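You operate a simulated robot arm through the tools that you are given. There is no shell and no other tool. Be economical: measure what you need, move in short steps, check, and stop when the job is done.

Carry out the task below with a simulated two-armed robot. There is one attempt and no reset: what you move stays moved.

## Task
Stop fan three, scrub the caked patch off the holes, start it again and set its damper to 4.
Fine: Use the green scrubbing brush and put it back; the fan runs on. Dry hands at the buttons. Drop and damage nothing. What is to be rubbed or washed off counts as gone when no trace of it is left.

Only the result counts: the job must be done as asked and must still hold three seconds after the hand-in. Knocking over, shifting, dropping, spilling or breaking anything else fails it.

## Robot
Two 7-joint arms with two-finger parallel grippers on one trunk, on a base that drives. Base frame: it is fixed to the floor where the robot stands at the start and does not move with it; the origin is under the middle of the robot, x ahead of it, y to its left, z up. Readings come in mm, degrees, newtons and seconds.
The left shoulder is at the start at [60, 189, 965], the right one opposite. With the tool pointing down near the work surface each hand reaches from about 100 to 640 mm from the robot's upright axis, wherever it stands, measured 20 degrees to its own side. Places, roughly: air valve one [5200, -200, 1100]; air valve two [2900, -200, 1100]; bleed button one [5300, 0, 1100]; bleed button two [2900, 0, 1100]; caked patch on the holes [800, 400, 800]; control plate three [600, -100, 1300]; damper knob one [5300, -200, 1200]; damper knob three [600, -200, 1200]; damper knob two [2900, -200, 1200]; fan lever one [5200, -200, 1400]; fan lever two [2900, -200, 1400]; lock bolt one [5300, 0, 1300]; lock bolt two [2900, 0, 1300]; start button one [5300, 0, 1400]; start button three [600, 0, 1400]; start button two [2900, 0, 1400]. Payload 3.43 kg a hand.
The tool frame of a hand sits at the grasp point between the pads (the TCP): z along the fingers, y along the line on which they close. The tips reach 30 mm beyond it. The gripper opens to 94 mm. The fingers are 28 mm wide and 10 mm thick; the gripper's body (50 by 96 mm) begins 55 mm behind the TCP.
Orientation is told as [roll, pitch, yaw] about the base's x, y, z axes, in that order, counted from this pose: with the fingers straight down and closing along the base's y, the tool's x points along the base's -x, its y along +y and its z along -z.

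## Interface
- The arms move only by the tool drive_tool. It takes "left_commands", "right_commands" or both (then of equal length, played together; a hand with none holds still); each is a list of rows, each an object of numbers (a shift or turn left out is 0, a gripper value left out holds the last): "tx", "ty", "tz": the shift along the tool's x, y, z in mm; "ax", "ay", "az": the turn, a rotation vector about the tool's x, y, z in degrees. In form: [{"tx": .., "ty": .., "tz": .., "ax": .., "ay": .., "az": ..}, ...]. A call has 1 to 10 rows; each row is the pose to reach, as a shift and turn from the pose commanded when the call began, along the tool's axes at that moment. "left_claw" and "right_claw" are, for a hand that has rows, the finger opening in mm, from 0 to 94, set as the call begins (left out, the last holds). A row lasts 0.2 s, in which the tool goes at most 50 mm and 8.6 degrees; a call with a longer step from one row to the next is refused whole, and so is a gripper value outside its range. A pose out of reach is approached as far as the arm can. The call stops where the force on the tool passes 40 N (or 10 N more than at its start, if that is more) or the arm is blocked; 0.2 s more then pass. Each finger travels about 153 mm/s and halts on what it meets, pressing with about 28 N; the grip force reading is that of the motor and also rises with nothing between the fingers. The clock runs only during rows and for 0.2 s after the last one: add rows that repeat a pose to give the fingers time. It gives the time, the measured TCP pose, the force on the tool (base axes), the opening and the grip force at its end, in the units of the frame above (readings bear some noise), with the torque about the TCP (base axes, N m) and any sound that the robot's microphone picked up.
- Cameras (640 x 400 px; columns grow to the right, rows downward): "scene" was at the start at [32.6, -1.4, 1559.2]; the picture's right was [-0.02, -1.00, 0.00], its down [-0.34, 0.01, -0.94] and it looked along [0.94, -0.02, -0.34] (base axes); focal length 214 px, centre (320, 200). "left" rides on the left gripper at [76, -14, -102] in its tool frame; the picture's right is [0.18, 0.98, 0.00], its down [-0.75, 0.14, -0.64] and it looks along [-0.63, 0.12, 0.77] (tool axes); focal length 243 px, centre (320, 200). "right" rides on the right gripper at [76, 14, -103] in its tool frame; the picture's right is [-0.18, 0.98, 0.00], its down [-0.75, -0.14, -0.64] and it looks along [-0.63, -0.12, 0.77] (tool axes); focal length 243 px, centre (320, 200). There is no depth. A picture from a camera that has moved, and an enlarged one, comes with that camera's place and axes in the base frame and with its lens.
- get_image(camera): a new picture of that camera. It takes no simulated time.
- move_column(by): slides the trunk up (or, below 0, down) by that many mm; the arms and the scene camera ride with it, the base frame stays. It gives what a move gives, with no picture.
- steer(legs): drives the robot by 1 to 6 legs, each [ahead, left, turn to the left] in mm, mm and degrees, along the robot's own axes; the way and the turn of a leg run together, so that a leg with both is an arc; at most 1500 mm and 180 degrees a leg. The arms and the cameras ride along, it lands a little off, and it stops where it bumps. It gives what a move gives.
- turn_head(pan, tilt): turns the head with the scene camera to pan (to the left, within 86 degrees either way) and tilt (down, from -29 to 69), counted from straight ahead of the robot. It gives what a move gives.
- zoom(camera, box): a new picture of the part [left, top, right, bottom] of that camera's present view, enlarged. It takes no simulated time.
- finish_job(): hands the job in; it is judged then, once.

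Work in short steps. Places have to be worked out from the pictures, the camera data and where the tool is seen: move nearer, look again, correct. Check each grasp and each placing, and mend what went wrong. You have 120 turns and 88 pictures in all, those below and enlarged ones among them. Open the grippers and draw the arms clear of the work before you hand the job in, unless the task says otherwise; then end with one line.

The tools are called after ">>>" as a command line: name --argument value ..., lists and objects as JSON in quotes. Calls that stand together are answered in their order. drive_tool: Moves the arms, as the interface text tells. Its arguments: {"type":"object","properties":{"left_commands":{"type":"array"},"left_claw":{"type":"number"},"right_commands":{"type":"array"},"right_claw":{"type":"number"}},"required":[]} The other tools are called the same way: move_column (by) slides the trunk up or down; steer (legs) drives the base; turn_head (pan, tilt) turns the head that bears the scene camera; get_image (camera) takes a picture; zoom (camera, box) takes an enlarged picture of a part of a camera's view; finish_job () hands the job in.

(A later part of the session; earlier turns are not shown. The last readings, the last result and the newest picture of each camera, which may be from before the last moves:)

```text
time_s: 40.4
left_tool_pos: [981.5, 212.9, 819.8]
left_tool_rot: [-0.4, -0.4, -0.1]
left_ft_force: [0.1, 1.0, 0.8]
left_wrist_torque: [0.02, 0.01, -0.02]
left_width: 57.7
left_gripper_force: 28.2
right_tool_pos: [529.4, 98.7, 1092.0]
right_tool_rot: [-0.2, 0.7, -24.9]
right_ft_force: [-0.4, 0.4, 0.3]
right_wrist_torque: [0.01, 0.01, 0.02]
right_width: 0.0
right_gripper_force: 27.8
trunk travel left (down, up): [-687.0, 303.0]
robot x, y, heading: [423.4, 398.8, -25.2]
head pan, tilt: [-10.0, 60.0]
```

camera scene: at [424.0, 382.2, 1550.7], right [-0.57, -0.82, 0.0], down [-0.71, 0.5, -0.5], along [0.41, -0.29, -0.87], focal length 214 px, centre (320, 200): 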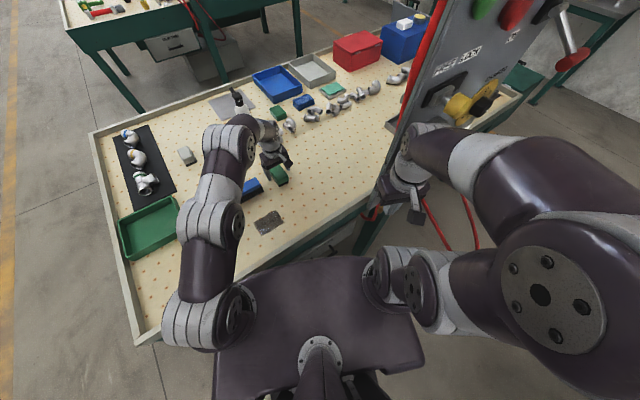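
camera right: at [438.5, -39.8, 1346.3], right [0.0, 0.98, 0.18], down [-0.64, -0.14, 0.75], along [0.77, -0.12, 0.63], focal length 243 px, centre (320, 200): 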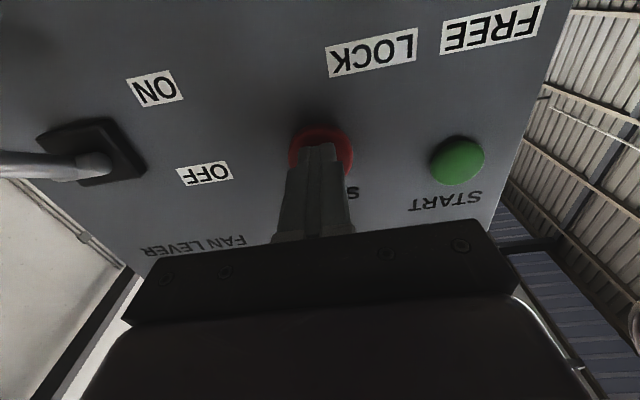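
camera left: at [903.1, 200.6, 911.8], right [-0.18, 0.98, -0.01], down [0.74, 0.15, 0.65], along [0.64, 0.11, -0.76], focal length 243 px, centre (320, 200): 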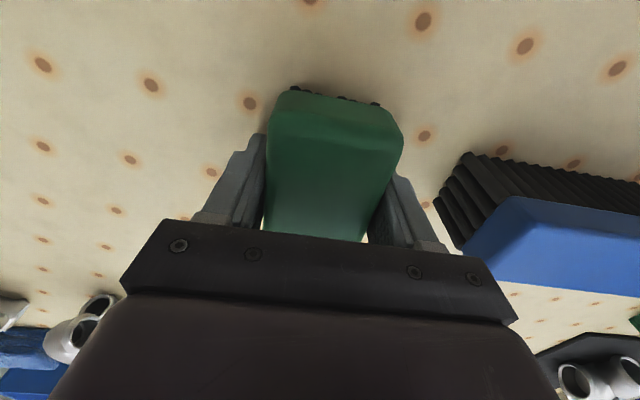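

Gripped at width 57.7 at [981, 213, 820]: this is the home pose for putting back. I lift and look.

>>> drive_tool --left_commands '[{"tz": -15}, {"tz": -40}, {"tz": -70}]'

>>> get_image --camera "left"

>>> zoom --camera "scene" --box '[200, 100, 340, 250]'

```text
time_s: 41.2
left_tool_pos: [981.9, 210.5, 890.7]
left_tool_rot: [-0.4, -0.5, -0.1]
left_ft_force: [0.1, -0.3, -1.1]
left_wrist_torque: [0.01, -0.02, 0.02]
left_width: 57.8
left_gripper_force: 28.1
right_tool_pos: [528.7, 98.8, 1091.4]
right_tool_rot: [-0.1, 0.6, -24.7]
right_ft_force: [-0.6, -0.4, -0.1]
right_wrist_torque: [0.04, -0.04, 0.0]
right_width: 0.0
right_gripper_force: 28.0
trunk travel left (down, up): [-687.0, 303.0]
robot x, y, heading: [421.0, 397.6, -24.9]
head pan, tilt: [-10.0, 60.0]
```

```text
58 pictures are left
camera left: at [905.0, 197.4, 992.1], right [-0.18, 0.98, -0.01], down [0.75, 0.14, 0.65], along [0.64, 0.11, -0.76], focal length 243 px, centre (320, 200)
```

left: 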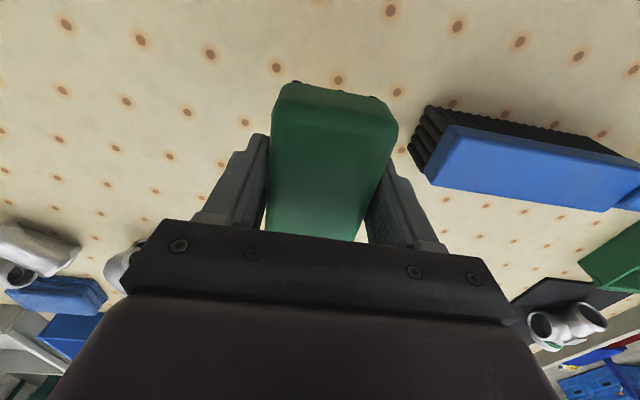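

```text
2.67 times, centred on (270, 175) of scene
camera zoom: at [423.0, 382.8, 1550.6], right [-0.57, -0.82, 0.0], down [-0.71, 0.5, -0.5], along [0.41, -0.29, -0.87], focal length 572 px, centre (453, 267)
```

zoom: 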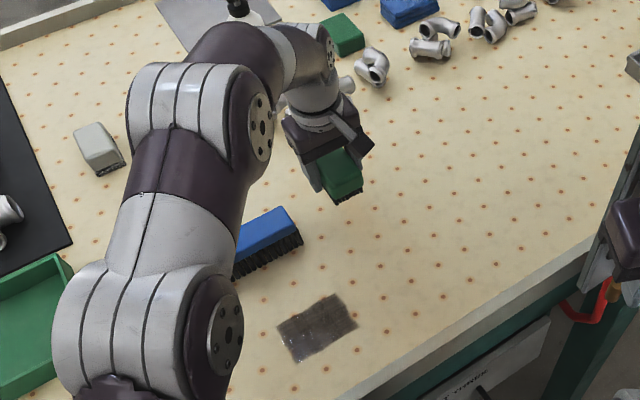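

Brush lifted. The patch spans x 781–852, y 296–395 (centre [816, 346]). I carry the brush above it at z≈860.

>>> drive_tool --left_commands '[{"tx": 45, "ty": 5}, {"tx": 90, "ty": 20}, {"tx": 130, "ty": 45}, {"tx": 166, "ty": 75}, {"tx": 166, "ty": 110, "tz": 10}, {"tx": 166, "ty": 136, "tz": 25}]'

>>> get_image --camera "left"

>>> zoom --camera "scene" --box '[200, 150, 340, 250]'

```text
time_s: 42.6
left_tool_pos: [816.1, 350.4, 866.2]
left_tool_rot: [-0.3, -0.6, 0.0]
left_ft_force: [-0.4, 0.8, -1.4]
left_wrist_torque: [0.04, -0.03, -0.01]
left_width: 58.1
left_gripper_force: 28.5
right_tool_pos: [528.2, 98.4, 1092.0]
right_tool_rot: [-0.2, 0.6, -24.8]
right_ft_force: [-0.4, 0.2, -0.2]
right_wrist_torque: [0.02, -0.01, -0.06]
right_width: 0.0
right_gripper_force: 28.0
trunk travel left (down, up): [-687.0, 303.0]
robot x, y, heading: [424.1, 394.8, -24.8]
head pan, tilt: [-10.0, 60.0]
```

```text
56 pictures are left
camera left: at [738.5, 337.0, 967.5], right [-0.18, 0.98, -0.01], down [0.75, 0.14, 0.65], along [0.64, 0.11, -0.76], focal length 243 px, centre (320, 200)
```

left: 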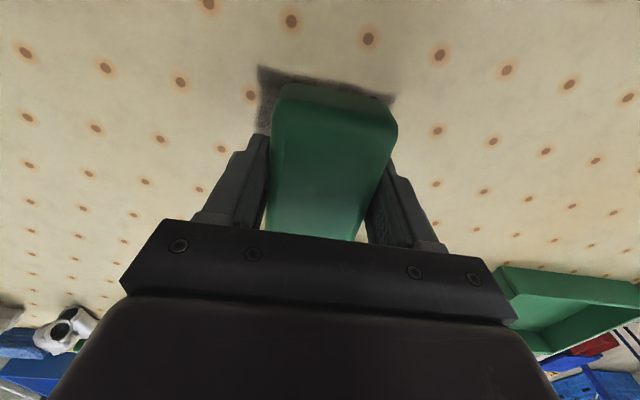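

```text
4.00 times, centred on (270, 200) of scene
camera zoom: at [423.6, 383.0, 1550.7], right [-0.57, -0.82, 0.0], down [-0.71, 0.5, -0.5], along [0.41, -0.29, -0.87], focal length 858 px, centre (520, 200)
```

zoom: 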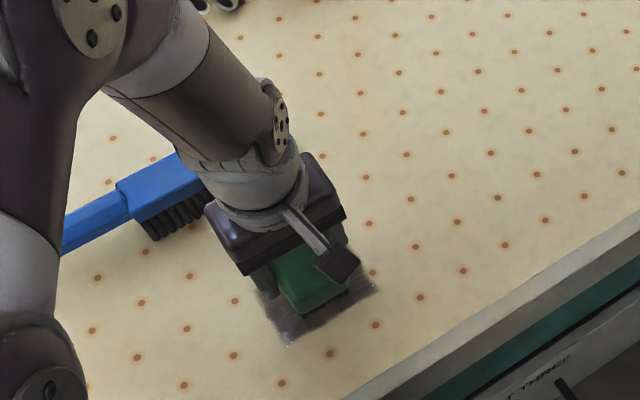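

The patch lies as estimated under the brush. I lower it until the bristles just press.

>>> drive_tool --left_commands '[{"tz": 20}, {"tz": 36}, {"tz": 42}, {"tz": 45}, {"tz": 47}]'

```text
time_s: 43.8
left_tool_pos: [817.3, 348.3, 814.6]
left_tool_rot: [-0.4, -0.6, 0.0]
left_ft_force: [1.1, 1.0, 23.2]
left_wrist_torque: [0.06, 0.01, -0.02]
left_width: 58.2
left_gripper_force: 28.3
right_tool_pos: [529.0, 98.3, 1092.3]
right_tool_rot: [-0.1, 0.5, -24.8]
right_ft_force: [0.2, -0.4, 0.7]
right_wrist_torque: [0.02, 0.0, 0.04]
right_width: 0.1
right_gripper_force: 28.7
trunk travel left (down, up): [-687.0, 303.0]
robot x, y, heading: [428.1, 389.7, -24.8]
head pan, tilt: [-10.0, 60.0]
```

Pressing at 23 N. Now I scrub sideways, strokes of about ±50 mm.

>>> drive_tool --left_commands '[{"ty": 25}, {"ty": 50}, {"ty": 25}, {"ty": 0}, {"ty": -25}, {"ty": -50}, {"ty": -25}, {"ty": 0}, {"ty": 25}, {"ty": 50}]'

>>> drive_tool --left_commands '[{"ty": -25}, {"ty": -50}, {"ty": -75}, {"ty": -100}, {"ty": -75}, {"ty": -50}, {"ty": -25}, {"ty": 0}, {"ty": -40}, {"ty": -80}]'

>>> get_image --camera "left"

>>> zoom --camera "scene" --box '[200, 150, 340, 250]'

```text
time_s: 46.0
left_tool_pos: [817.2, 399.5, 816.5]
left_tool_rot: [-0.4, -0.4, -0.2]
left_ft_force: [-0.3, 1.0, -1.0]
left_wrist_torque: [-0.01, -0.01, 0.01]
left_width: 58.2
left_gripper_force: 27.6
right_tool_pos: [528.8, 99.3, 1091.4]
right_tool_rot: [-0.1, 0.6, -24.8]
right_ft_force: [0.0, 0.2, -0.4]
right_wrist_torque: [-0.03, 0.0, -0.02]
right_width: 0.0
right_gripper_force: 27.7
trunk travel left (down, up): [-687.0, 303.0]
robot x, y, heading: [426.8, 393.9, -25.0]
head pan, tilt: [-10.0, 60.0]
```

```text
time_s: 48.2
left_tool_pos: [817.4, 318.2, 816.1]
left_tool_rot: [-0.3, -0.5, -0.1]
left_ft_force: [0.6, 0.3, -1.6]
left_wrist_torque: [-0.01, 0.01, 0.03]
left_width: 58.0
left_gripper_force: 28.4
right_tool_pos: [530.3, 98.4, 1092.0]
right_tool_rot: [-0.1, 0.7, -24.8]
right_ft_force: [-0.2, -0.2, -0.1]
right_wrist_torque: [0.0, 0.02, -0.01]
right_width: 0.0
right_gripper_force: 28.1
trunk travel left (down, up): [-687.0, 303.0]
robot x, y, heading: [422.6, 397.1, -25.0]
head pan, tilt: [-10.0, 60.0]
```

```text
54 pictures are left
camera left: at [739.6, 304.6, 918.3], right [-0.18, 0.98, -0.01], down [0.75, 0.14, 0.65], along [0.64, 0.11, -0.76], focal length 243 px, centre (320, 200)
```

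left: 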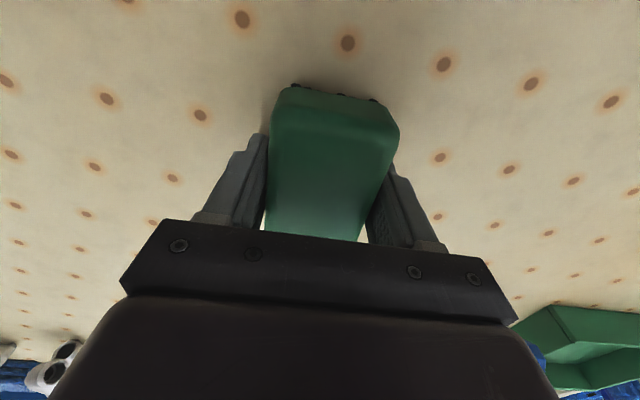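

```text
4.00 times, centred on (270, 200) of scene
camera zoom: at [423.8, 382.0, 1550.7], right [-0.57, -0.82, 0.0], down [-0.71, 0.5, -0.5], along [0.41, -0.29, -0.87], focal length 858 px, centre (520, 200)
```

zoom: 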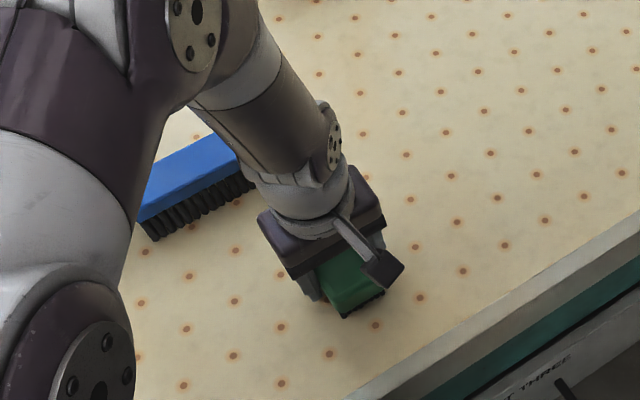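

The patch looks gone where visible. I lift the brush and move it aside to inspect.

>>> drive_tool --left_commands '[{"tz": -25}, {"tz": -60}, {"tz": -74, "ty": -20, "tx": -30}, {"tz": -74, "ty": -45, "tx": -70}, {"tz": -74, "ty": -70, "tx": -110}]'

>>> zoom --camera "scene" --box '[210, 170, 330, 250]'

>>> get_image --camera "left"

```text
time_s: 49.4
left_tool_pos: [926.2, 251.8, 892.5]
left_tool_rot: [-0.3, -0.6, -0.2]
left_ft_force: [0.9, 0.5, -2.3]
left_wrist_torque: [0.01, 0.02, 0.01]
left_width: 57.8
left_gripper_force: 28.1
right_tool_pos: [530.8, 96.4, 1091.6]
right_tool_rot: [-0.2, 0.6, -24.8]
right_ft_force: [-0.2, -0.3, 0.2]
right_wrist_torque: [0.03, 0.05, 0.04]
right_width: 0.2
right_gripper_force: 27.7
trunk travel left (down, up): [-687.0, 303.0]
robot x, y, heading: [418.8, 397.3, -24.9]
head pan, tilt: [-10.0, 60.0]
```

```text
5.00 times, centred on (270, 210) of scene
camera zoom: at [425.1, 382.0, 1550.7], right [-0.57, -0.82, 0.0], down [-0.71, 0.5, -0.5], along [0.41, -0.29, -0.87], focal length 1072 px, centre (570, 150)
```

zoom: 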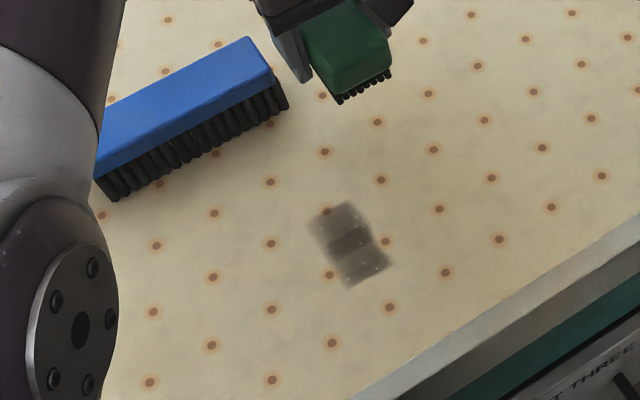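

```text
51 pictures are left
camera left: at [849.5, 237.6, 992.8], right [-0.18, 0.98, -0.01], down [0.75, 0.14, 0.65], along [0.64, 0.11, -0.76], focal length 243 px, centre (320, 200)
```

left: 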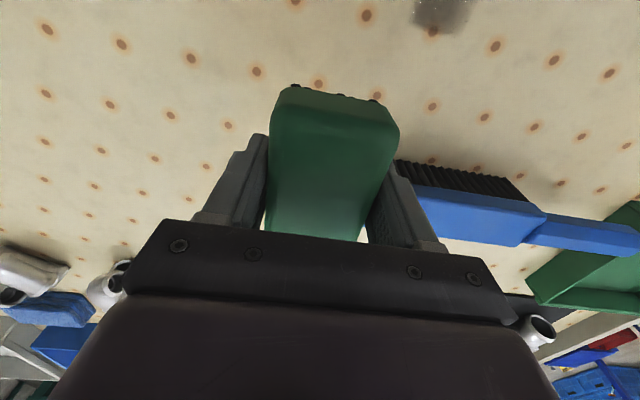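

A residue remains at y 300–335 (pressure was lost after the crust thinned). I return to [818, 318] and press again.

>>> drive_tool --left_commands '[{"tx": 40, "ty": 22}, {"tx": 80, "ty": 44}, {"tx": 108, "ty": 66}, {"tx": 108, "ty": 66, "tz": 40}, {"tx": 108, "ty": 66, "tz": 66}, {"tx": 108, "ty": 66, "tz": 72}, {"tx": 108, "ty": 66, "tz": 76}, {"tx": 108, "ty": 66, "tz": 79}, {"tx": 108, "ty": 66, "tz": 81}]'

```text
time_s: 51.4
left_tool_pos: [816.8, 314.6, 810.3]
left_tool_rot: [-0.4, -0.7, 0.0]
left_ft_force: [0.1, -0.2, 21.9]
left_wrist_torque: [0.2, 0.22, 0.03]
left_width: 58.2
left_gripper_force: 27.9
right_tool_pos: [527.8, 98.3, 1092.9]
right_tool_rot: [0.0, 0.6, -24.8]
right_ft_force: [0.0, 0.3, 0.3]
right_wrist_torque: [0.03, -0.02, 0.03]
right_width: 0.0
right_gripper_force: 28.0
trunk travel left (down, up): [-687.0, 303.0]
robot x, y, heading: [422.8, 394.6, -25.2]
head pan, tilt: [-10.0, 60.0]
```

Pressing at 22 N. I scrub here with ±35 mm strokes.

>>> drive_tool --left_commands '[{"ty": -20}, {"ty": -35}, {"ty": -10}, {"ty": 15}, {"ty": 35}, {"ty": 10}, {"ty": -15}, {"ty": -35}, {"ty": -10}, {"ty": 20}]'

>>> drive_tool --left_commands '[{"ty": -20, "tz": 1}, {"ty": -50, "tz": 1}, {"ty": -20, "tz": 1}, {"ty": 15, "tz": 1}, {"ty": -20, "tz": 1}, {"ty": -50, "tz": 1}, {"ty": -25, "tz": 1}, {"ty": -25, "tx": 15, "tz": 1}, {"ty": -25, "tx": -15, "tz": 1}, {"ty": -25, "tz": 1}]'

>>> drive_tool --left_commands '[{"tz": -25}, {"tz": -60}, {"tz": -80, "ty": -20, "tx": -30}, {"tz": -80, "ty": -45, "tx": -70}, {"tz": -80, "ty": -60, "tx": -110}]'

>>> zoom --camera "scene" --box '[210, 170, 330, 250]'

```text
time_s: 52.7
left_tool_pos: [817.8, 342.2, 810.2]
left_tool_rot: [-0.1, -0.5, -0.1]
left_ft_force: [1.9, 6.9, 17.5]
left_wrist_torque: [0.63, -0.13, 0.03]
left_width: 58.0
left_gripper_force: 27.4
right_tool_pos: [528.7, 98.2, 1092.2]
right_tool_rot: [0.0, 0.6, -24.8]
right_ft_force: [0.5, -0.9, -0.4]
right_wrist_torque: [0.0, 0.0, -0.05]
right_width: 0.0
right_gripper_force: 27.9
trunk travel left (down, up): [-687.0, 303.0]
robot x, y, heading: [424.8, 393.0, -24.8]
head pan, tilt: [-10.0, 60.0]
stopped in row 6 (left hand): the force on the tool passed its limit at 61 N (the readings are from after the stop); the commanded pose is now the measured one
```

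```text
time_s: 53.0
left_tool_pos: [818.6, 334.3, 810.1]
left_tool_rot: [-0.1, -0.4, 0.0]
left_ft_force: [0.9, 12.2, 17.8]
left_wrist_torque: [0.56, -0.39, 0.04]
left_width: 58.1
left_gripper_force: 27.3
right_tool_pos: [529.3, 98.7, 1092.6]
right_tool_rot: [-0.1, 0.7, -24.7]
right_ft_force: [0.2, -0.1, 0.0]
right_wrist_torque: [0.05, 0.03, -0.01]
right_width: 0.0
right_gripper_force: 28.0
trunk travel left (down, up): [-687.0, 303.0]
robot x, y, heading: [424.1, 394.6, -24.5]
head pan, tilt: [-10.0, 60.0]
stopped in row 1 (left hand): the force on the tool passed its limit at 68 N (the readings are from after the stop); the commanded pose is now the measured one
```

```text
time_s: 54.2
left_tool_pos: [927.9, 271.4, 891.3]
left_tool_rot: [-0.2, -0.1, -0.2]
left_ft_force: [0.8, -0.8, -0.2]
left_wrist_torque: [-0.03, -0.02, 0.02]
left_width: 57.9
left_gripper_force: 27.7
right_tool_pos: [532.2, 97.8, 1091.8]
right_tool_rot: [-0.2, 0.7, -24.7]
right_ft_force: [-0.2, -0.3, 0.5]
right_wrist_torque: [0.0, 0.02, 0.01]
right_width: 0.0
right_gripper_force: 28.4
trunk travel left (down, up): [-687.0, 303.0]
robot x, y, heading: [421.4, 395.2, -25.0]
head pan, tilt: [-10.0, 60.0]
```

```text
5.00 times, centred on (270, 210) of scene
camera zoom: at [425.0, 382.2, 1550.7], right [-0.57, -0.82, 0.0], down [-0.71, 0.49, -0.5], along [0.41, -0.29, -0.87], focal length 1072 px, centre (570, 150)
```

zoom: 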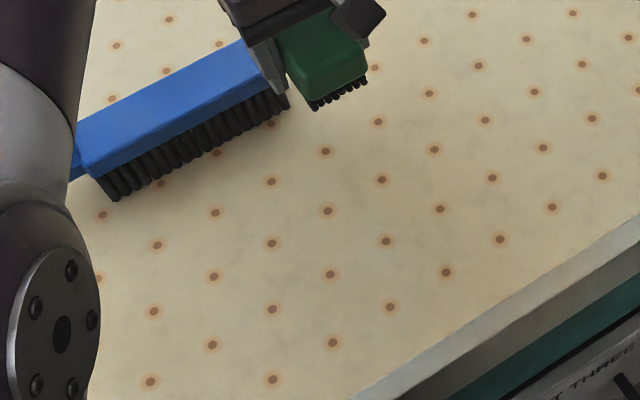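

The patch looks entirely gone. One closer look for faint traces.

>>> zoom --camera "scene" --box '[250, 190, 310, 230]'

>>> get_image --camera "left"

```text
10.00 times, centred on (280, 210) of scene
camera zoom: at [425.0, 382.2, 1550.7], right [-0.57, -0.82, 0.0], down [-0.71, 0.49, -0.5], along [0.41, -0.29, -0.87], focal length 2145 px, centre (720, 100)
```

zoom: 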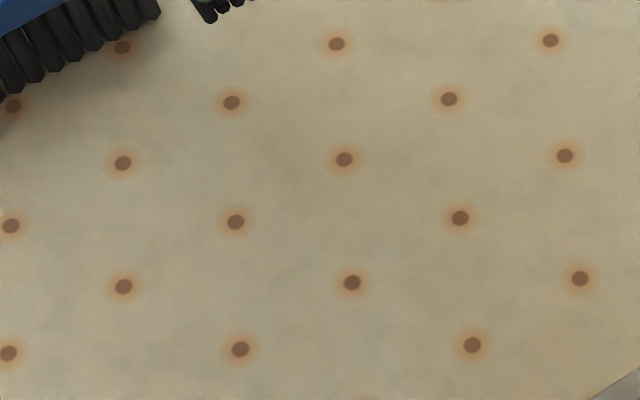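

```text
48 pictures are left
camera left: at [851.3, 257.4, 993.6], right [-0.18, 0.98, 0.0], down [0.75, 0.14, 0.64], along [0.63, 0.12, -0.76], focal length 243 px, centre (320, 200)
```

left: 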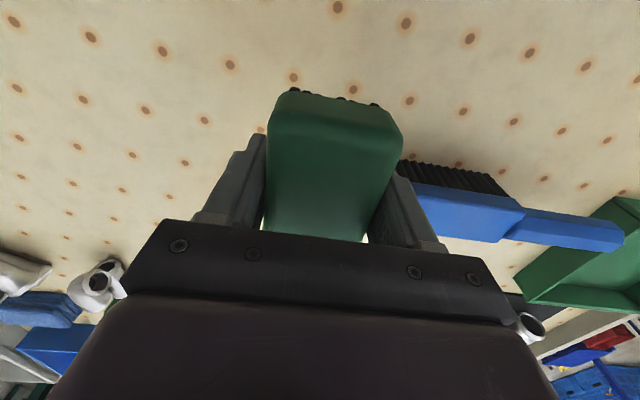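

Clean. I carry the brush back over its home spot [981, 213].

>>> drive_tool --left_commands '[{"ty": -30, "tx": -15}, {"ty": -58, "tx": -53}, {"ty": -58, "tx": -53, "tz": 35}, {"ty": -58, "tx": -53, "tz": 60}, {"ty": -58, "tx": -53, "tz": 70}]'

>>> get_image --camera "left"

```text
time_s: 55.5
left_tool_pos: [982.0, 214.2, 819.5]
left_tool_rot: [0.0, -0.3, -0.1]
left_ft_force: [1.3, -0.1, -1.5]
left_wrist_torque: [-0.01, 0.0, 0.0]
left_width: 57.7
left_gripper_force: 27.8
right_tool_pos: [531.2, 98.8, 1091.5]
right_tool_rot: [-0.1, 0.6, -24.7]
right_ft_force: [0.7, 0.2, 0.6]
right_wrist_torque: [0.0, -0.05, -0.01]
right_width: 0.3
right_gripper_force: 28.0
trunk travel left (down, up): [-687.0, 303.0]
robot x, y, heading: [421.0, 395.7, -24.8]
head pan, tilt: [-10.0, 60.0]
```

```text
47 pictures are left
camera left: at [906.2, 200.9, 921.6], right [-0.18, 0.98, 0.0], down [0.75, 0.14, 0.65], along [0.64, 0.12, -0.76], focal length 243 px, centre (320, 200)
```

left: 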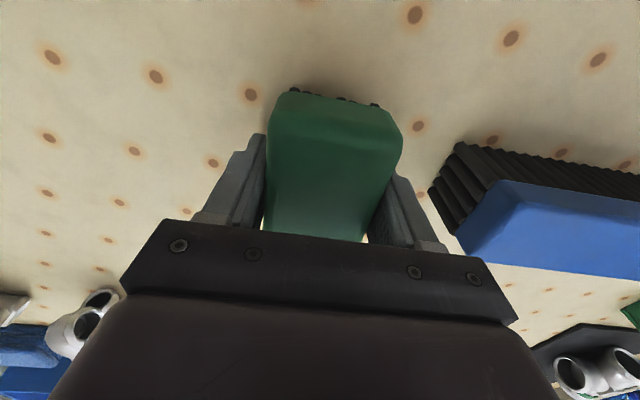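

The spot matches the earlier view. I lower in tiny steps until the bristles touch.

>>> drive_tool --left_commands '[{"tz": 2}, {"tz": 4}, {"tz": 6}, {"tz": 7}]'

```text
time_s: 56.5
left_tool_pos: [982.9, 214.1, 813.2]
left_tool_rot: [-0.1, -0.3, -0.1]
left_ft_force: [-0.4, 0.1, -0.9]
left_wrist_torque: [-0.01, 0.0, 0.03]
left_width: 58.0
left_gripper_force: 27.9
right_tool_pos: [529.7, 97.2, 1092.0]
right_tool_rot: [0.0, 0.6, -24.6]
right_ft_force: [0.9, -0.3, 0.2]
right_wrist_torque: [-0.01, 0.01, -0.02]
right_width: 0.0
right_gripper_force: 27.7
trunk travel left (down, up): [-687.0, 303.0]
robot x, y, heading: [425.2, 395.7, -24.7]
head pan, tilt: [-10.0, 60.0]
```

>>> drive_tool --left_commands '[{"tz": 1}, {"tz": 2}, {"tz": 3}, {"tz": 3}]'

```text
time_s: 57.5
left_tool_pos: [983.4, 214.9, 810.3]
left_tool_rot: [-0.1, -0.3, -0.1]
left_ft_force: [0.3, 0.5, 5.3]
left_wrist_torque: [0.12, -0.32, 0.06]
left_width: 58.0
left_gripper_force: 28.0
right_tool_pos: [529.3, 98.0, 1091.2]
right_tool_rot: [-0.1, 0.7, -24.6]
right_ft_force: [-1.1, -0.5, 0.5]
right_wrist_torque: [0.01, 0.0, -0.03]
right_width: 0.3
right_gripper_force: 27.8
trunk travel left (down, up): [-687.0, 303.0]
robot x, y, heading: [425.6, 394.1, -24.6]
head pan, tilt: [-10.0, 60.0]
```

Touching (5 N). I open and lift away straight up.

>>> drive_tool --left_commands '[{"tz": 0}, {"tz": 0}, {"tz": 0}]' --left_claw 74

>>> drive_tool --left_commands '[{"tz": -15}, {"tz": -40}, {"tz": -80}, {"tz": -120}]'

>>> get_image --camera "left"

```text
time_s: 58.2
left_tool_pos: [981.7, 213.5, 810.6]
left_tool_rot: [0.0, -0.3, -0.2]
left_ft_force: [1.8, -4.6, 8.3]
left_wrist_torque: [0.2, 0.08, 0.0]
left_width: 71.4
left_gripper_force: 0.1
right_tool_pos: [530.4, 97.8, 1091.5]
right_tool_rot: [-0.1, 0.6, -24.7]
right_ft_force: [-0.3, -0.1, 0.8]
right_wrist_torque: [0.04, -0.02, 0.04]
right_width: 0.0
right_gripper_force: 27.8
trunk travel left (down, up): [-687.0, 303.0]
robot x, y, heading: [424.7, 392.2, -24.8]
head pan, tilt: [-10.0, 60.0]
```

```text
time_s: 59.2
left_tool_pos: [979.1, 215.8, 924.8]
left_tool_rot: [0.0, -0.3, -0.1]
left_ft_force: [0.8, -0.1, 0.2]
left_wrist_torque: [0.04, 0.01, 0.0]
left_width: 74.2
left_gripper_force: 0.0
left hand out of reach, approached as far as the arm can: row 4
right_tool_pos: [529.2, 99.2, 1091.4]
right_tool_rot: [-0.1, 0.7, -24.7]
right_ft_force: [-0.1, -0.5, -0.2]
right_wrist_torque: [0.02, -0.02, 0.01]
right_width: 0.0
right_gripper_force: 28.2
trunk travel left (down, up): [-687.0, 303.0]
robot x, y, heading: [422.7, 394.5, -24.6]
head pan, tilt: [-10.0, 60.0]
```

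```text
46 pictures are left
camera left: at [902.9, 202.9, 1026.6], right [-0.18, 0.98, 0.0], down [0.75, 0.14, 0.65], along [0.63, 0.12, -0.76], focal length 243 px, centre (320, 200)
```

left: 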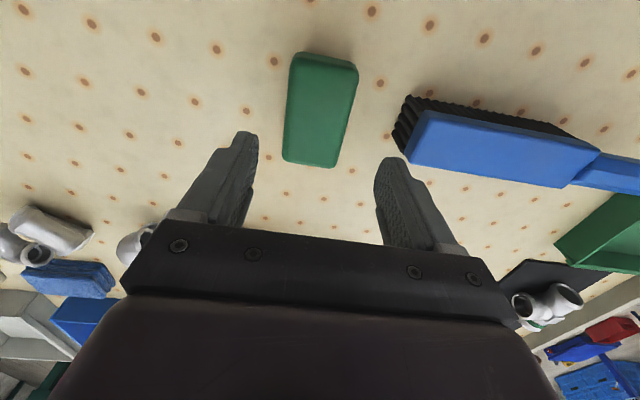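

Brush stands back in place. I withdraw the left hand up and back, then drive out of the bench the way I came.

>>> drive_tool --left_commands '[{"tx": 40, "tz": -20}, {"tx": 80, "ty": 25, "tz": -40}, {"tx": 120, "ty": 50, "tz": -60}, {"tx": 160, "ty": 80, "tz": -80}, {"tx": 195, "ty": 110, "tz": -95}]'

>>> steer --legs '[[-60, 0, 0], [0, 0, 25], [-380, 0, 0]]'

>>> turn_head --pan -25 --tilt 30

>>> get_image --camera "scene"

```text
refused: row 2 steps farther than a row can; nothing moved
```

```text
time_s: 63.5
left_tool_pos: [571.9, 490.7, 925.6]
left_tool_rot: [-0.1, -0.3, 25.0]
left_ft_force: [1.0, 0.0, 0.1]
left_wrist_torque: [-0.01, 0.01, 0.01]
left_width: 74.1
left_gripper_force: 0.0
right_tool_pos: [214.6, 191.9, 1093.0]
right_tool_rot: [-0.1, 0.7, 0.4]
right_ft_force: [0.2, 0.2, 0.2]
right_wrist_torque: [-0.01, -0.04, 0.03]
right_width: 0.1
right_gripper_force: 27.4
trunk travel left (down, up): [-687.0, 303.0]
robot x, y, heading: [-4.8, 416.8, 0.5]
head pan, tilt: [-10.0, 60.0]
```

```text
time_s: 64.5
left_tool_pos: [572.3, 489.9, 924.2]
left_tool_rot: [0.0, -0.3, 25.0]
left_ft_force: [-0.5, 0.6, -1.0]
left_wrist_torque: [-0.03, -0.02, 0.0]
left_width: 73.9
left_gripper_force: 0.1
right_tool_pos: [215.4, 192.0, 1092.1]
right_tool_rot: [0.0, 0.6, 0.3]
right_ft_force: [-0.2, 0.3, -0.3]
right_wrist_torque: [-0.01, 0.0, 0.02]
right_width: 0.1
right_gripper_force: 28.1
trunk travel left (down, up): [-687.0, 303.0]
robot x, y, heading: [-10.1, 415.5, 0.4]
head pan, tilt: [-25.0, 30.0]
```

```text
45 pictures are left
camera scene: at [14.7, 378.0, 1592.7], right [-0.42, -0.91, 0.0], down [-0.46, 0.21, -0.87], along [0.79, -0.36, -0.5], focal length 214 px, centre (320, 200)
```

scene: 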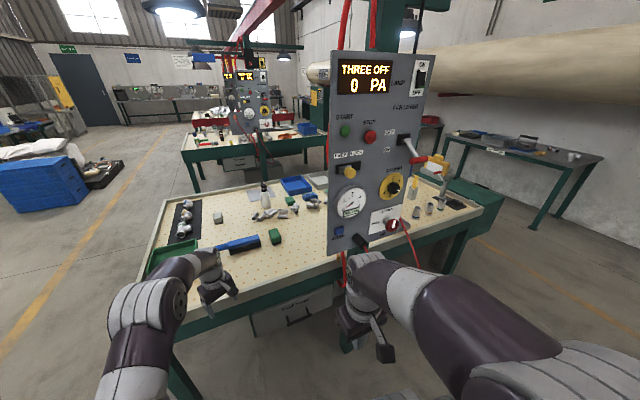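

The rig drove out without harm. I verify the table, and pull the left hand in toward the robot.

>>> zoom --camera "scene" --box '[140, 160, 340, 290]'

>>> drive_tool --left_commands '[{"tx": 45}, {"tx": 90}, {"tx": 135, "tz": -10}, {"tx": 170, "tz": -30}, {"tx": 190, "tz": -60}]' --left_claw 0

```text
3.08 times, centred on (240, 225) of scene
camera zoom: at [14.7, 378.0, 1592.7], right [-0.42, -0.91, 0.0], down [-0.46, 0.21, -0.87], along [0.79, -0.36, -0.5], focal length 660 px, centre (566, 123)
```

zoom: 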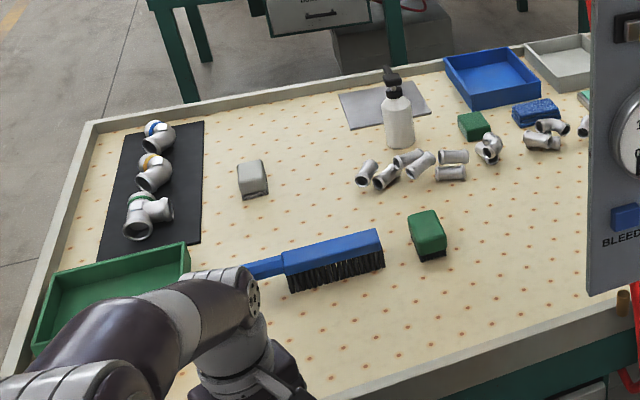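

```text
time_s: 65.7
left_tool_pos: [394.2, 410.0, 984.9]
left_tool_rot: [-0.2, -0.3, 25.1]
left_ft_force: [-0.4, 0.4, 0.3]
left_wrist_torque: [0.0, -0.01, 0.0]
left_width: 0.2
left_gripper_force: 28.2
right_tool_pos: [213.4, 192.9, 1091.8]
right_tool_rot: [-0.3, 0.7, 0.4]
right_ft_force: [0.3, 0.0, 0.1]
right_wrist_torque: [-0.03, 0.02, 0.01]
right_width: 0.0
right_gripper_force: 28.1
trunk travel left (down, up): [-687.0, 303.0]
robot x, y, heading: [-8.5, 421.6, 0.3]
head pan, tilt: [-25.0, 30.0]
```

Table clean and the brush is home. Now I drive to face the panel (about x -60, y 90) and raise the trunk.

>>> steer --legs '[[-50, 0, 0], [0, -330, 0]]'

>>> move_column --by 220

>>> turn_head --pan -8 --tilt 28

>>> get_image --camera "scene"

```text
time_s: 68.3
left_tool_pos: [348.0, 89.2, 984.2]
left_tool_rot: [-0.1, -0.2, 25.2]
left_ft_force: [-0.1, -0.4, -0.1]
left_wrist_torque: [0.02, 0.01, 0.01]
left_width: 0.2
left_gripper_force: 27.8
right_tool_pos: [168.0, -129.2, 1091.7]
right_tool_rot: [0.0, 0.7, 0.6]
right_ft_force: [-0.2, -0.1, -0.5]
right_wrist_torque: [0.05, -0.03, 0.02]
right_width: 0.4
right_gripper_force: 27.8
trunk travel left (down, up): [-687.0, 303.0]
robot x, y, heading: [-57.0, 96.8, 0.5]
head pan, tilt: [-25.0, 30.0]
```

```text
time_s: 70.7
left_tool_pos: [346.6, 88.9, 1204.0]
left_tool_rot: [-0.1, -0.3, 25.1]
left_ft_force: [0.0, 1.4, 0.1]
left_wrist_torque: [0.0, 0.05, -0.04]
left_width: 0.0
left_gripper_force: 28.0
right_tool_pos: [166.1, -129.2, 1312.0]
right_tool_rot: [-0.1, 0.7, 0.6]
right_ft_force: [-0.5, 0.9, -1.0]
right_wrist_torque: [0.01, -0.01, 0.01]
right_width: 0.3
right_gripper_force: 28.1
trunk travel left (down, up): [-907.0, 83.0]
robot x, y, heading: [-54.5, 96.3, 0.5]
head pan, tilt: [-25.0, 30.0]
```

```text
time_s: 71.5
left_tool_pos: [347.6, 89.9, 1203.9]
left_tool_rot: [-0.1, -0.2, 25.2]
left_ft_force: [-0.1, 0.1, -0.5]
left_wrist_torque: [0.04, -0.03, 0.0]
left_width: 0.3
left_gripper_force: 28.1
right_tool_pos: [166.9, -128.3, 1311.8]
right_tool_rot: [-0.2, 0.7, 0.6]
right_ft_force: [-0.4, -0.8, -0.4]
right_wrist_torque: [0.03, 0.04, 0.03]
right_width: 0.3
right_gripper_force: 27.4
trunk travel left (down, up): [-907.0, 83.0]
robot x, y, heading: [-56.1, 96.1, 0.6]
head pan, tilt: [-8.0, 28.0]
```

```text
43 pictures are left
camera scene: at [-26.1, 81.6, 1815.9], right [-0.13, -0.99, 0.0], down [-0.47, 0.06, -0.88], along [0.88, -0.12, -0.47], focal length 214 px, centre (320, 200)
```

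scene: 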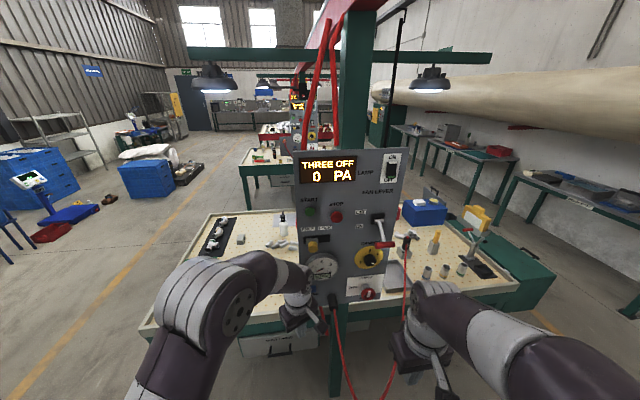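

>>> zoom --camera "scene" --box '[280, 140, 420, 320]'

```text
2.22 times, centred on (350, 230) of scene
camera zoom: at [-26.1, 81.6, 1815.9], right [-0.13, -0.99, 0.0], down [-0.47, 0.06, -0.88], along [0.88, -0.12, -0.47], focal length 477 px, centre (253, 133)
```

zoom: 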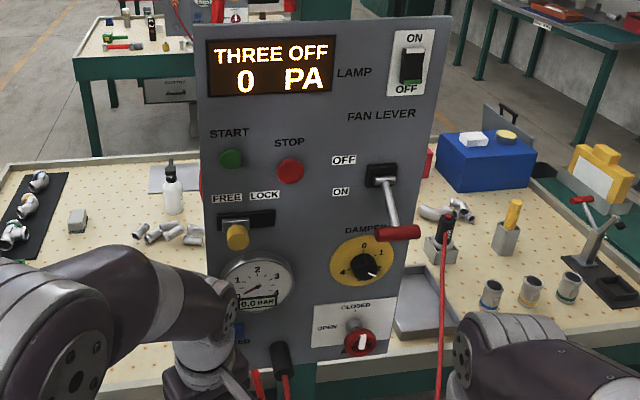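

START is at about [575, 34, 1454], damper knob about y -200, z 1220. First I clear the left hand to the left and bring the right hand forward.

>>> drive_tool --left_commands '[{"ty": 45}, {"ty": 90}, {"ty": 130}, {"ty": 170, "tz": 20}, {"ty": 200, "tz": 40}]'

>>> drive_tool --right_commands '[{"tx": -30, "ay": -8.5, "tz": -10}, {"tx": -60, "ay": -17, "tz": -20}, {"tx": -90, "ay": -25.5, "ty": 20, "tz": -30}, {"tx": -120, "ay": -34, "ty": 40, "tz": -45}, {"tx": -145, "ay": -42.5, "ty": 60, "tz": -60}, {"tx": -170, "ay": -51, "ty": 80, "tz": -75}, {"tx": -190, "ay": -59.5, "ty": 100, "tz": -90}, {"tx": -210, "ay": -68, "ty": 120, "tz": -105}, {"tx": -225, "ay": -76.5, "ty": 140, "tz": -125}, {"tx": -240, "ay": -85, "ty": 161, "tz": -140}]'

>>> get_image --camera "right"

```text
time_s: 72.7
left_tool_pos: [261.8, 268.8, 1162.9]
left_tool_rot: [-0.2, -0.3, 25.2]
left_ft_force: [-0.8, 0.3, 1.1]
left_wrist_torque: [0.0, 0.0, 0.03]
left_width: 0.0
left_gripper_force: 27.4
right_tool_pos: [168.1, -128.6, 1312.1]
right_tool_rot: [-0.2, 0.6, 0.5]
right_ft_force: [-0.1, 0.9, 0.4]
right_wrist_torque: [-0.05, 0.02, -0.01]
right_width: 0.0
right_gripper_force: 28.5
trunk travel left (down, up): [-907.0, 83.0]
robot x, y, heading: [-58.6, 95.4, 0.5]
head pan, tilt: [-8.0, 28.0]
```

```text
time_s: 74.9
left_tool_pos: [263.5, 268.5, 1162.8]
left_tool_rot: [0.0, -0.3, 25.3]
left_ft_force: [0.1, 0.7, 0.0]
left_wrist_torque: [-0.02, 0.01, 0.04]
left_width: 0.2
left_gripper_force: 28.2
right_tool_pos: [407.3, 35.2, 1448.2]
right_tool_rot: [-1.4, -84.4, 2.0]
right_ft_force: [0.3, -1.0, 0.2]
right_wrist_torque: [-0.04, 0.0, -0.03]
right_width: 0.0
right_gripper_force: 28.1
trunk travel left (down, up): [-907.0, 83.0]
robot x, y, heading: [-53.9, 95.4, 0.4]
head pan, tilt: [-8.0, 28.0]
```

```text
41 pictures are left
camera right: at [298.2, 47.7, 1381.7], right [0.01, 0.98, 0.18], down [-0.56, -0.15, 0.81], along [0.83, -0.11, 0.55], focal length 243 px, centre (320, 200)
```

right: 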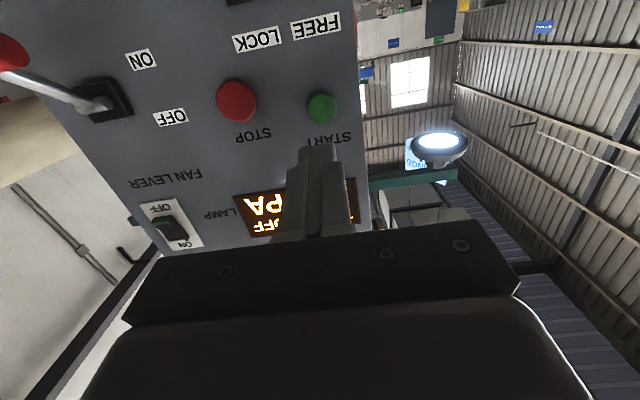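

START located at [575, 36, 1446]. I go forward level to about x 512.

>>> drive_tool --right_commands '[{"tx": -4, "tz": 40, "ay": -3}, {"tx": -8, "tz": 80, "ay": -5.4}, {"tx": -9, "tz": 105, "ay": -5.4}, {"tx": -9, "tz": 105, "ay": -5.4}]'

>>> get_image --camera "right"

```text
time_s: 75.9
left_tool_pos: [262.7, 268.4, 1163.5]
left_tool_rot: [-0.2, -0.3, 25.1]
left_ft_force: [1.0, -0.2, -0.6]
left_wrist_torque: [0.02, 0.02, -0.05]
left_width: 0.2
left_gripper_force: 27.7
right_tool_pos: [511.9, 36.7, 1448.3]
right_tool_rot: [-32.9, -89.8, 33.4]
right_ft_force: [-0.7, 0.1, -0.2]
right_wrist_torque: [-0.06, 0.0, 0.01]
right_width: 0.0
right_gripper_force: 28.1
trunk travel left (down, up): [-907.0, 83.0]
robot x, y, heading: [-57.1, 97.2, 0.4]
head pan, tilt: [-8.0, 28.0]
```

```text
40 pictures are left
camera right: at [408.9, 50.8, 1371.6], right [-0.01, 0.98, 0.18], down [-0.64, -0.15, 0.76], along [0.77, -0.11, 0.63], focal length 243 px, centre (320, 200)
```

right: 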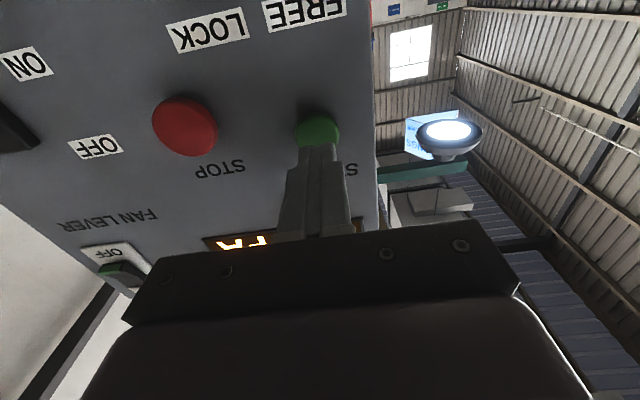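

Aligned with START. I push forward in steps until the click.

>>> drive_tool --right_commands '[{"tx": 2, "tz": 15}, {"tx": 2, "tz": 25}, {"tx": 2, "tz": 30}, {"tx": 2, "tz": 34}, {"tx": 2, "tz": 38}, {"tx": 2, "tz": 42}, {"tx": 2, "tz": 46}]'

>>> zoom --camera "scene" --box '[280, 140, 420, 320]'

```text
time_s: 77.5
left_tool_pos: [258.9, 268.0, 1164.2]
left_tool_rot: [-0.3, -0.4, 25.3]
left_ft_force: [-0.2, -0.8, 0.5]
left_wrist_torque: [-0.01, -0.01, -0.02]
left_width: 0.0
left_gripper_force: 27.5
right_tool_pos: [553.6, 37.2, 1445.4]
right_tool_rot: [-34.6, -89.5, 35.3]
right_ft_force: [-18.0, 1.2, -8.3]
right_wrist_torque: [0.0, 0.14, 0.04]
right_width: 0.0
right_gripper_force: 28.2
trunk travel left (down, up): [-907.0, 83.0]
robot x, y, heading: [-54.9, 96.6, 0.7]
head pan, tilt: [-8.0, 28.0]
heard: click
```

```text
2.22 times, centred on (350, 230) of scene
camera zoom: at [-32.5, 82.1, 1815.9], right [-0.13, -0.99, 0.0], down [-0.46, 0.06, -0.88], along [0.88, -0.12, -0.47], focal length 477 px, centre (253, 133)
```

zoom: 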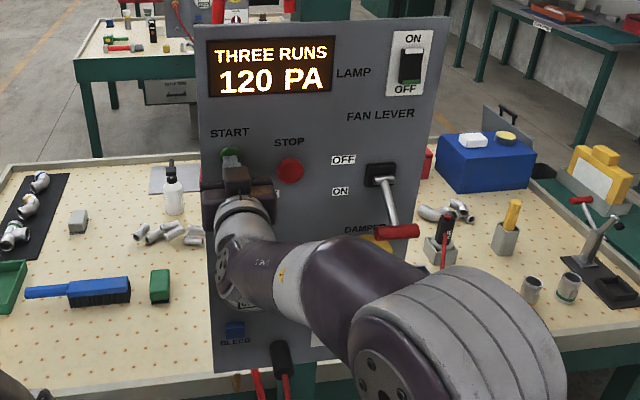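

"THREE RUNS 120 PA". I back straight off and look at the damper dial.

>>> drive_tool --right_commands '[{"tz": -30}, {"tz": -70}, {"tz": -110}, {"tz": -140}, {"tz": -140, "ty": -40, "tx": 20}, {"tz": -140, "ty": -80, "tx": 45}, {"tz": -140, "ty": -120, "tx": 70}, {"tz": -140, "ty": -160, "tx": 95}, {"tz": -140, "ty": -180, "tx": 125}, {"tz": -140, "ty": -180, "tx": 150}]'

>>> get_image --camera "right"

>>> zoom --camera "scene" --box '[335, 210, 415, 290]'

```text
time_s: 79.7
left_tool_pos: [263.7, 266.7, 1163.5]
left_tool_rot: [0.0, -0.2, 25.2]
left_ft_force: [0.0, -0.9, 0.2]
left_wrist_torque: [0.02, 0.03, 0.0]
left_width: 0.0
left_gripper_force: 27.4
right_tool_pos: [492.9, -46.5, 1334.7]
right_tool_rot: [38.7, -87.6, -40.8]
right_ft_force: [0.1, 0.1, 0.0]
right_wrist_torque: [0.02, -0.03, -0.03]
right_width: 0.2
right_gripper_force: 28.4
right hand out of reach, approached as far as the arm can: row 5, 6, 7, 8, 9, 10
trunk travel left (down, up): [-907.0, 83.0]
robot x, y, heading: [-54.9, 94.9, 0.5]
head pan, tilt: [-8.0, 28.0]
```

```text
38 pictures are left
camera right: at [387.1, -25.7, 1260.7], right [0.04, 0.98, 0.21], down [-0.62, -0.14, 0.77], along [0.78, -0.16, 0.6], focal length 243 px, centre (320, 200)
```

right: 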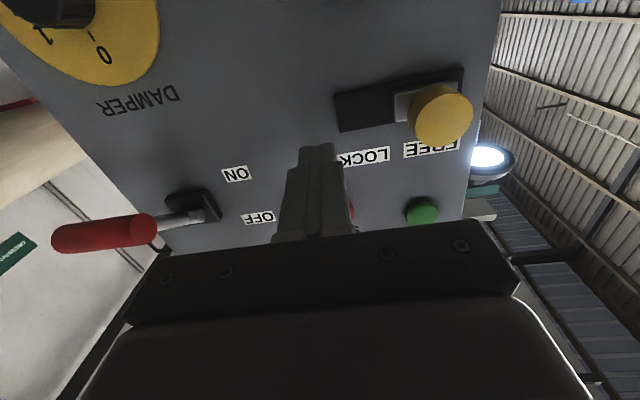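

```text
5.00 times, centred on (375, 250) of scene
camera zoom: at [-23.6, 81.5, 1815.9], right [-0.13, -0.99, 0.0], down [-0.47, 0.06, -0.88], along [0.87, -0.12, -0.47], focal length 1072 px, centre (45, -50)
```

zoom: 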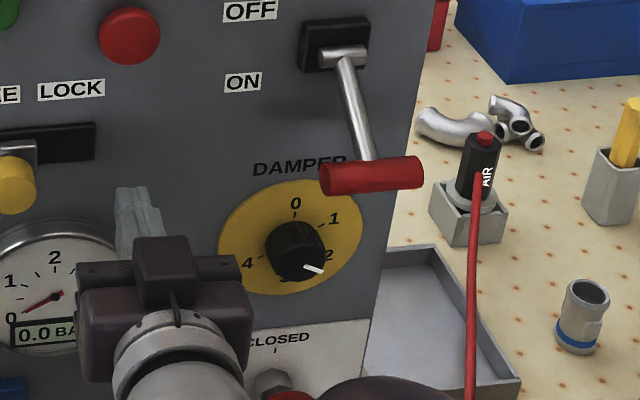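

The dial has 0 at top and steps of 60° clockwise; the pointer is at 2, so 4 needs a further 120° clockwise. The knob is at about [565, -203, 1207], the lever handle at [500, -208, 1348] above it. I move the hand back, down and right, below the handle.

>>> drive_tool --right_commands '[{"tz": -25, "tx": 20}, {"tz": -40, "tx": 45, "ty": -10}, {"tz": -50, "tx": 75, "ty": -30}, {"tz": -50, "tx": 100, "ty": -60}, {"tz": -50, "tx": 120, "ty": -90}, {"tz": -50, "tx": 128, "ty": -125}, {"tz": -50, "tx": 128, "ty": -157}]'

>>> get_image --camera "right"

>>> get_image --camera "scene"

```text
time_s: 81.3
left_tool_pos: [262.5, 268.1, 1163.3]
left_tool_rot: [-0.1, -0.2, 25.2]
left_ft_force: [0.5, -1.1, 0.1]
left_wrist_torque: [0.01, 0.0, 0.02]
left_width: 0.2
left_gripper_force: 27.5
right_tool_pos: [499.3, -46.7, 1275.2]
right_tool_rot: [35.1, -87.5, -37.5]
right_ft_force: [0.0, -0.3, -0.1]
right_wrist_torque: [0.03, 0.0, 0.02]
right_width: 0.0
right_gripper_force: 28.0
right hand out of reach, approached as far as the arm can: row 1, 2, 3, 4, 5, 6, 7
trunk travel left (down, up): [-907.0, 83.0]
robot x, y, heading: [-55.0, 92.4, 0.6]
head pan, tilt: [-8.0, 28.0]
```

```text
36 pictures are left
camera right: at [395.3, -26.0, 1202.5], right [0.05, 0.98, 0.21], down [-0.62, -0.13, 0.77], along [0.78, -0.17, 0.6], focal length 243 px, centre (320, 200)
```

right: 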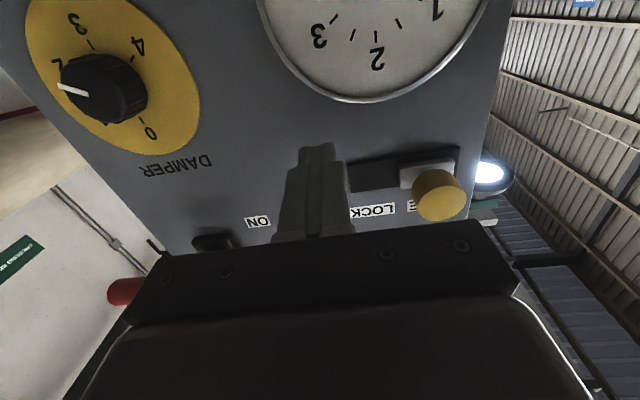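

```text
35 pictures are left
camera scene: at [-26.1, 81.7, 1815.9], right [-0.13, -0.99, 0.0], down [-0.47, 0.06, -0.88], along [0.88, -0.12, -0.47], focal length 214 px, centre (320, 200)
```

scene: 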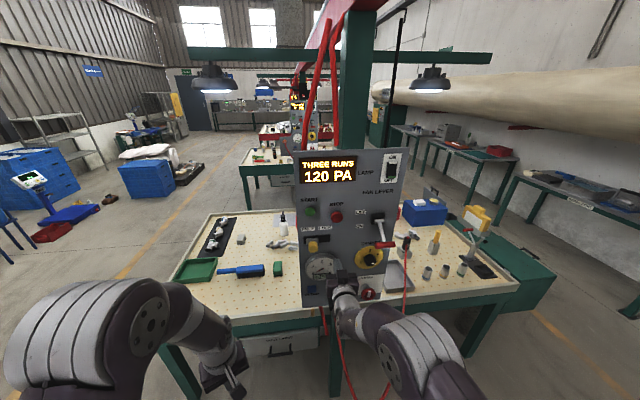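

The arm posture limits sideways motion here, so I keep the hand where it is comfortable relative to the robot and use trunk and base instead: shift the hand inward a bit, lower the trunk, and drive right.

>>> drive_tool --right_commands '[{"ty": 30}, {"ty": 60}, {"ty": 80}, {"ty": 80}]'

>>> move_column --by -68

>>> steer --legs '[[-50, 0, 0], [0, -237, 0]]'

>>> get_image --camera "right"

```text
time_s: 82.3
left_tool_pos: [262.5, 268.1, 1163.9]
left_tool_rot: [0.0, -0.3, 25.2]
left_ft_force: [-0.3, -0.1, 0.9]
left_wrist_torque: [-0.03, 0.02, 0.02]
left_width: 0.0
left_gripper_force: 27.9
right_tool_pos: [497.8, 39.0, 1286.7]
right_tool_rot: [39.2, -87.7, -41.0]
right_ft_force: [-0.2, -0.5, 0.4]
right_wrist_torque: [-0.01, -0.02, 0.01]
right_width: 0.0
right_gripper_force: 28.6
trunk travel left (down, up): [-907.0, 83.0]
robot x, y, heading: [-55.3, 91.6, 0.7]
head pan, tilt: [-8.0, 28.0]
```

```text
time_s: 83.3
left_tool_pos: [262.8, 268.9, 1095.5]
left_tool_rot: [-0.2, -0.3, 25.2]
left_ft_force: [0.0, 0.6, 0.4]
left_wrist_torque: [0.03, 0.04, -0.01]
left_width: 0.0
left_gripper_force: 28.3
right_tool_pos: [497.7, 38.1, 1220.3]
right_tool_rot: [39.4, -87.7, -41.5]
right_ft_force: [-0.5, -0.2, -0.4]
right_wrist_torque: [0.01, 0.02, 0.01]
right_width: 0.1
right_gripper_force: 28.4
trunk travel left (down, up): [-839.0, 151.0]
robot x, y, heading: [-57.3, 93.6, 0.4]
head pan, tilt: [-8.0, 28.0]
```

```text
time_s: 85.6
left_tool_pos: [214.3, 30.9, 1095.6]
left_tool_rot: [-0.1, -0.4, 25.4]
left_ft_force: [-0.1, 0.4, -0.9]
left_wrist_torque: [0.0, 0.01, -0.02]
left_width: 0.3
left_gripper_force: 28.1
right_tool_pos: [449.5, -198.7, 1219.3]
right_tool_rot: [39.0, -87.7, -40.8]
right_ft_force: [-0.1, -0.4, -0.1]
right_wrist_torque: [0.02, -0.02, -0.03]
right_width: 0.0
right_gripper_force: 27.7
trunk travel left (down, up): [-839.0, 151.0]
robot x, y, heading: [-103.6, -145.9, 0.6]
head pan, tilt: [-8.0, 28.0]
```

```text
34 pictures are left
camera right: at [345.6, -177.9, 1146.8], right [0.04, 0.98, 0.21], down [-0.62, -0.14, 0.77], along [0.78, -0.16, 0.6], focal length 243 px, centre (320, 200)
```

right: 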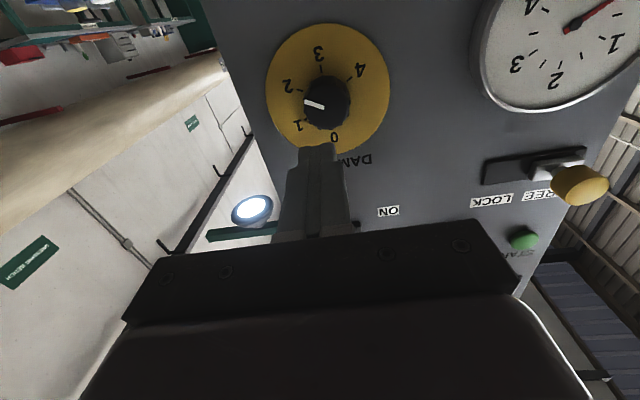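

Dial clearly seen: pointer at 2, 4 is 120° further clockwise. Axis ≈ y -197, z 1207. I open the fingers to 64, drop 12 mm and pre-turn the wrist by -60°.

>>> drive_tool --right_commands '[{"tx": 6, "az": -7.5}, {"tx": 12, "az": -15}, {"tx": 12, "az": -22.5}, {"tx": 12, "az": -30}, {"tx": 12, "az": -37.5}, {"tx": 12, "az": -45}, {"tx": 12, "az": -52.5}, {"tx": 12, "az": -60}]' --right_claw 64

>>> get_image --camera "right"

```text
time_s: 87.4
left_tool_pos: [215.3, 31.4, 1095.0]
left_tool_rot: [-0.1, -0.3, 25.4]
left_ft_force: [0.0, 0.6, 0.4]
left_wrist_torque: [0.0, 0.04, 0.01]
left_width: 0.1
left_gripper_force: 28.3
right_tool_pos: [451.4, -200.3, 1208.4]
right_tool_rot: [-87.3, -31.3, 87.1]
right_ft_force: [-0.3, -0.4, -0.8]
right_wrist_torque: [0.02, -0.01, 0.0]
right_width: 64.0
right_gripper_force: 0.0
trunk travel left (down, up): [-839.0, 151.0]
robot x, y, heading: [-103.3, -147.1, 0.7]
head pan, tilt: [-8.0, 28.0]
```

```text
33 pictures are left
camera right: at [345.8, -252.7, 1160.4], right [-0.01, 0.67, -0.74], down [-0.61, 0.59, 0.54], along [0.8, 0.46, 0.4], focal length 243 px, centre (320, 200)
```

right: 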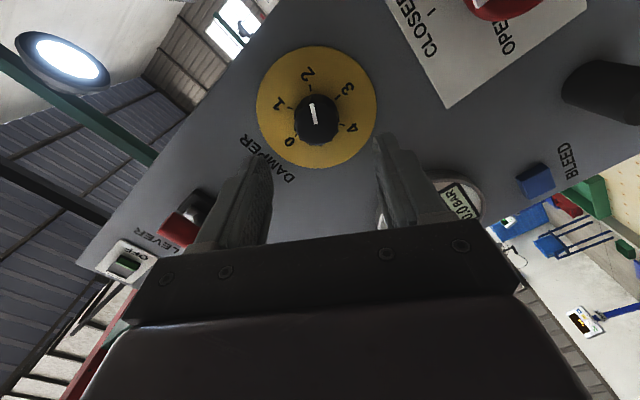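

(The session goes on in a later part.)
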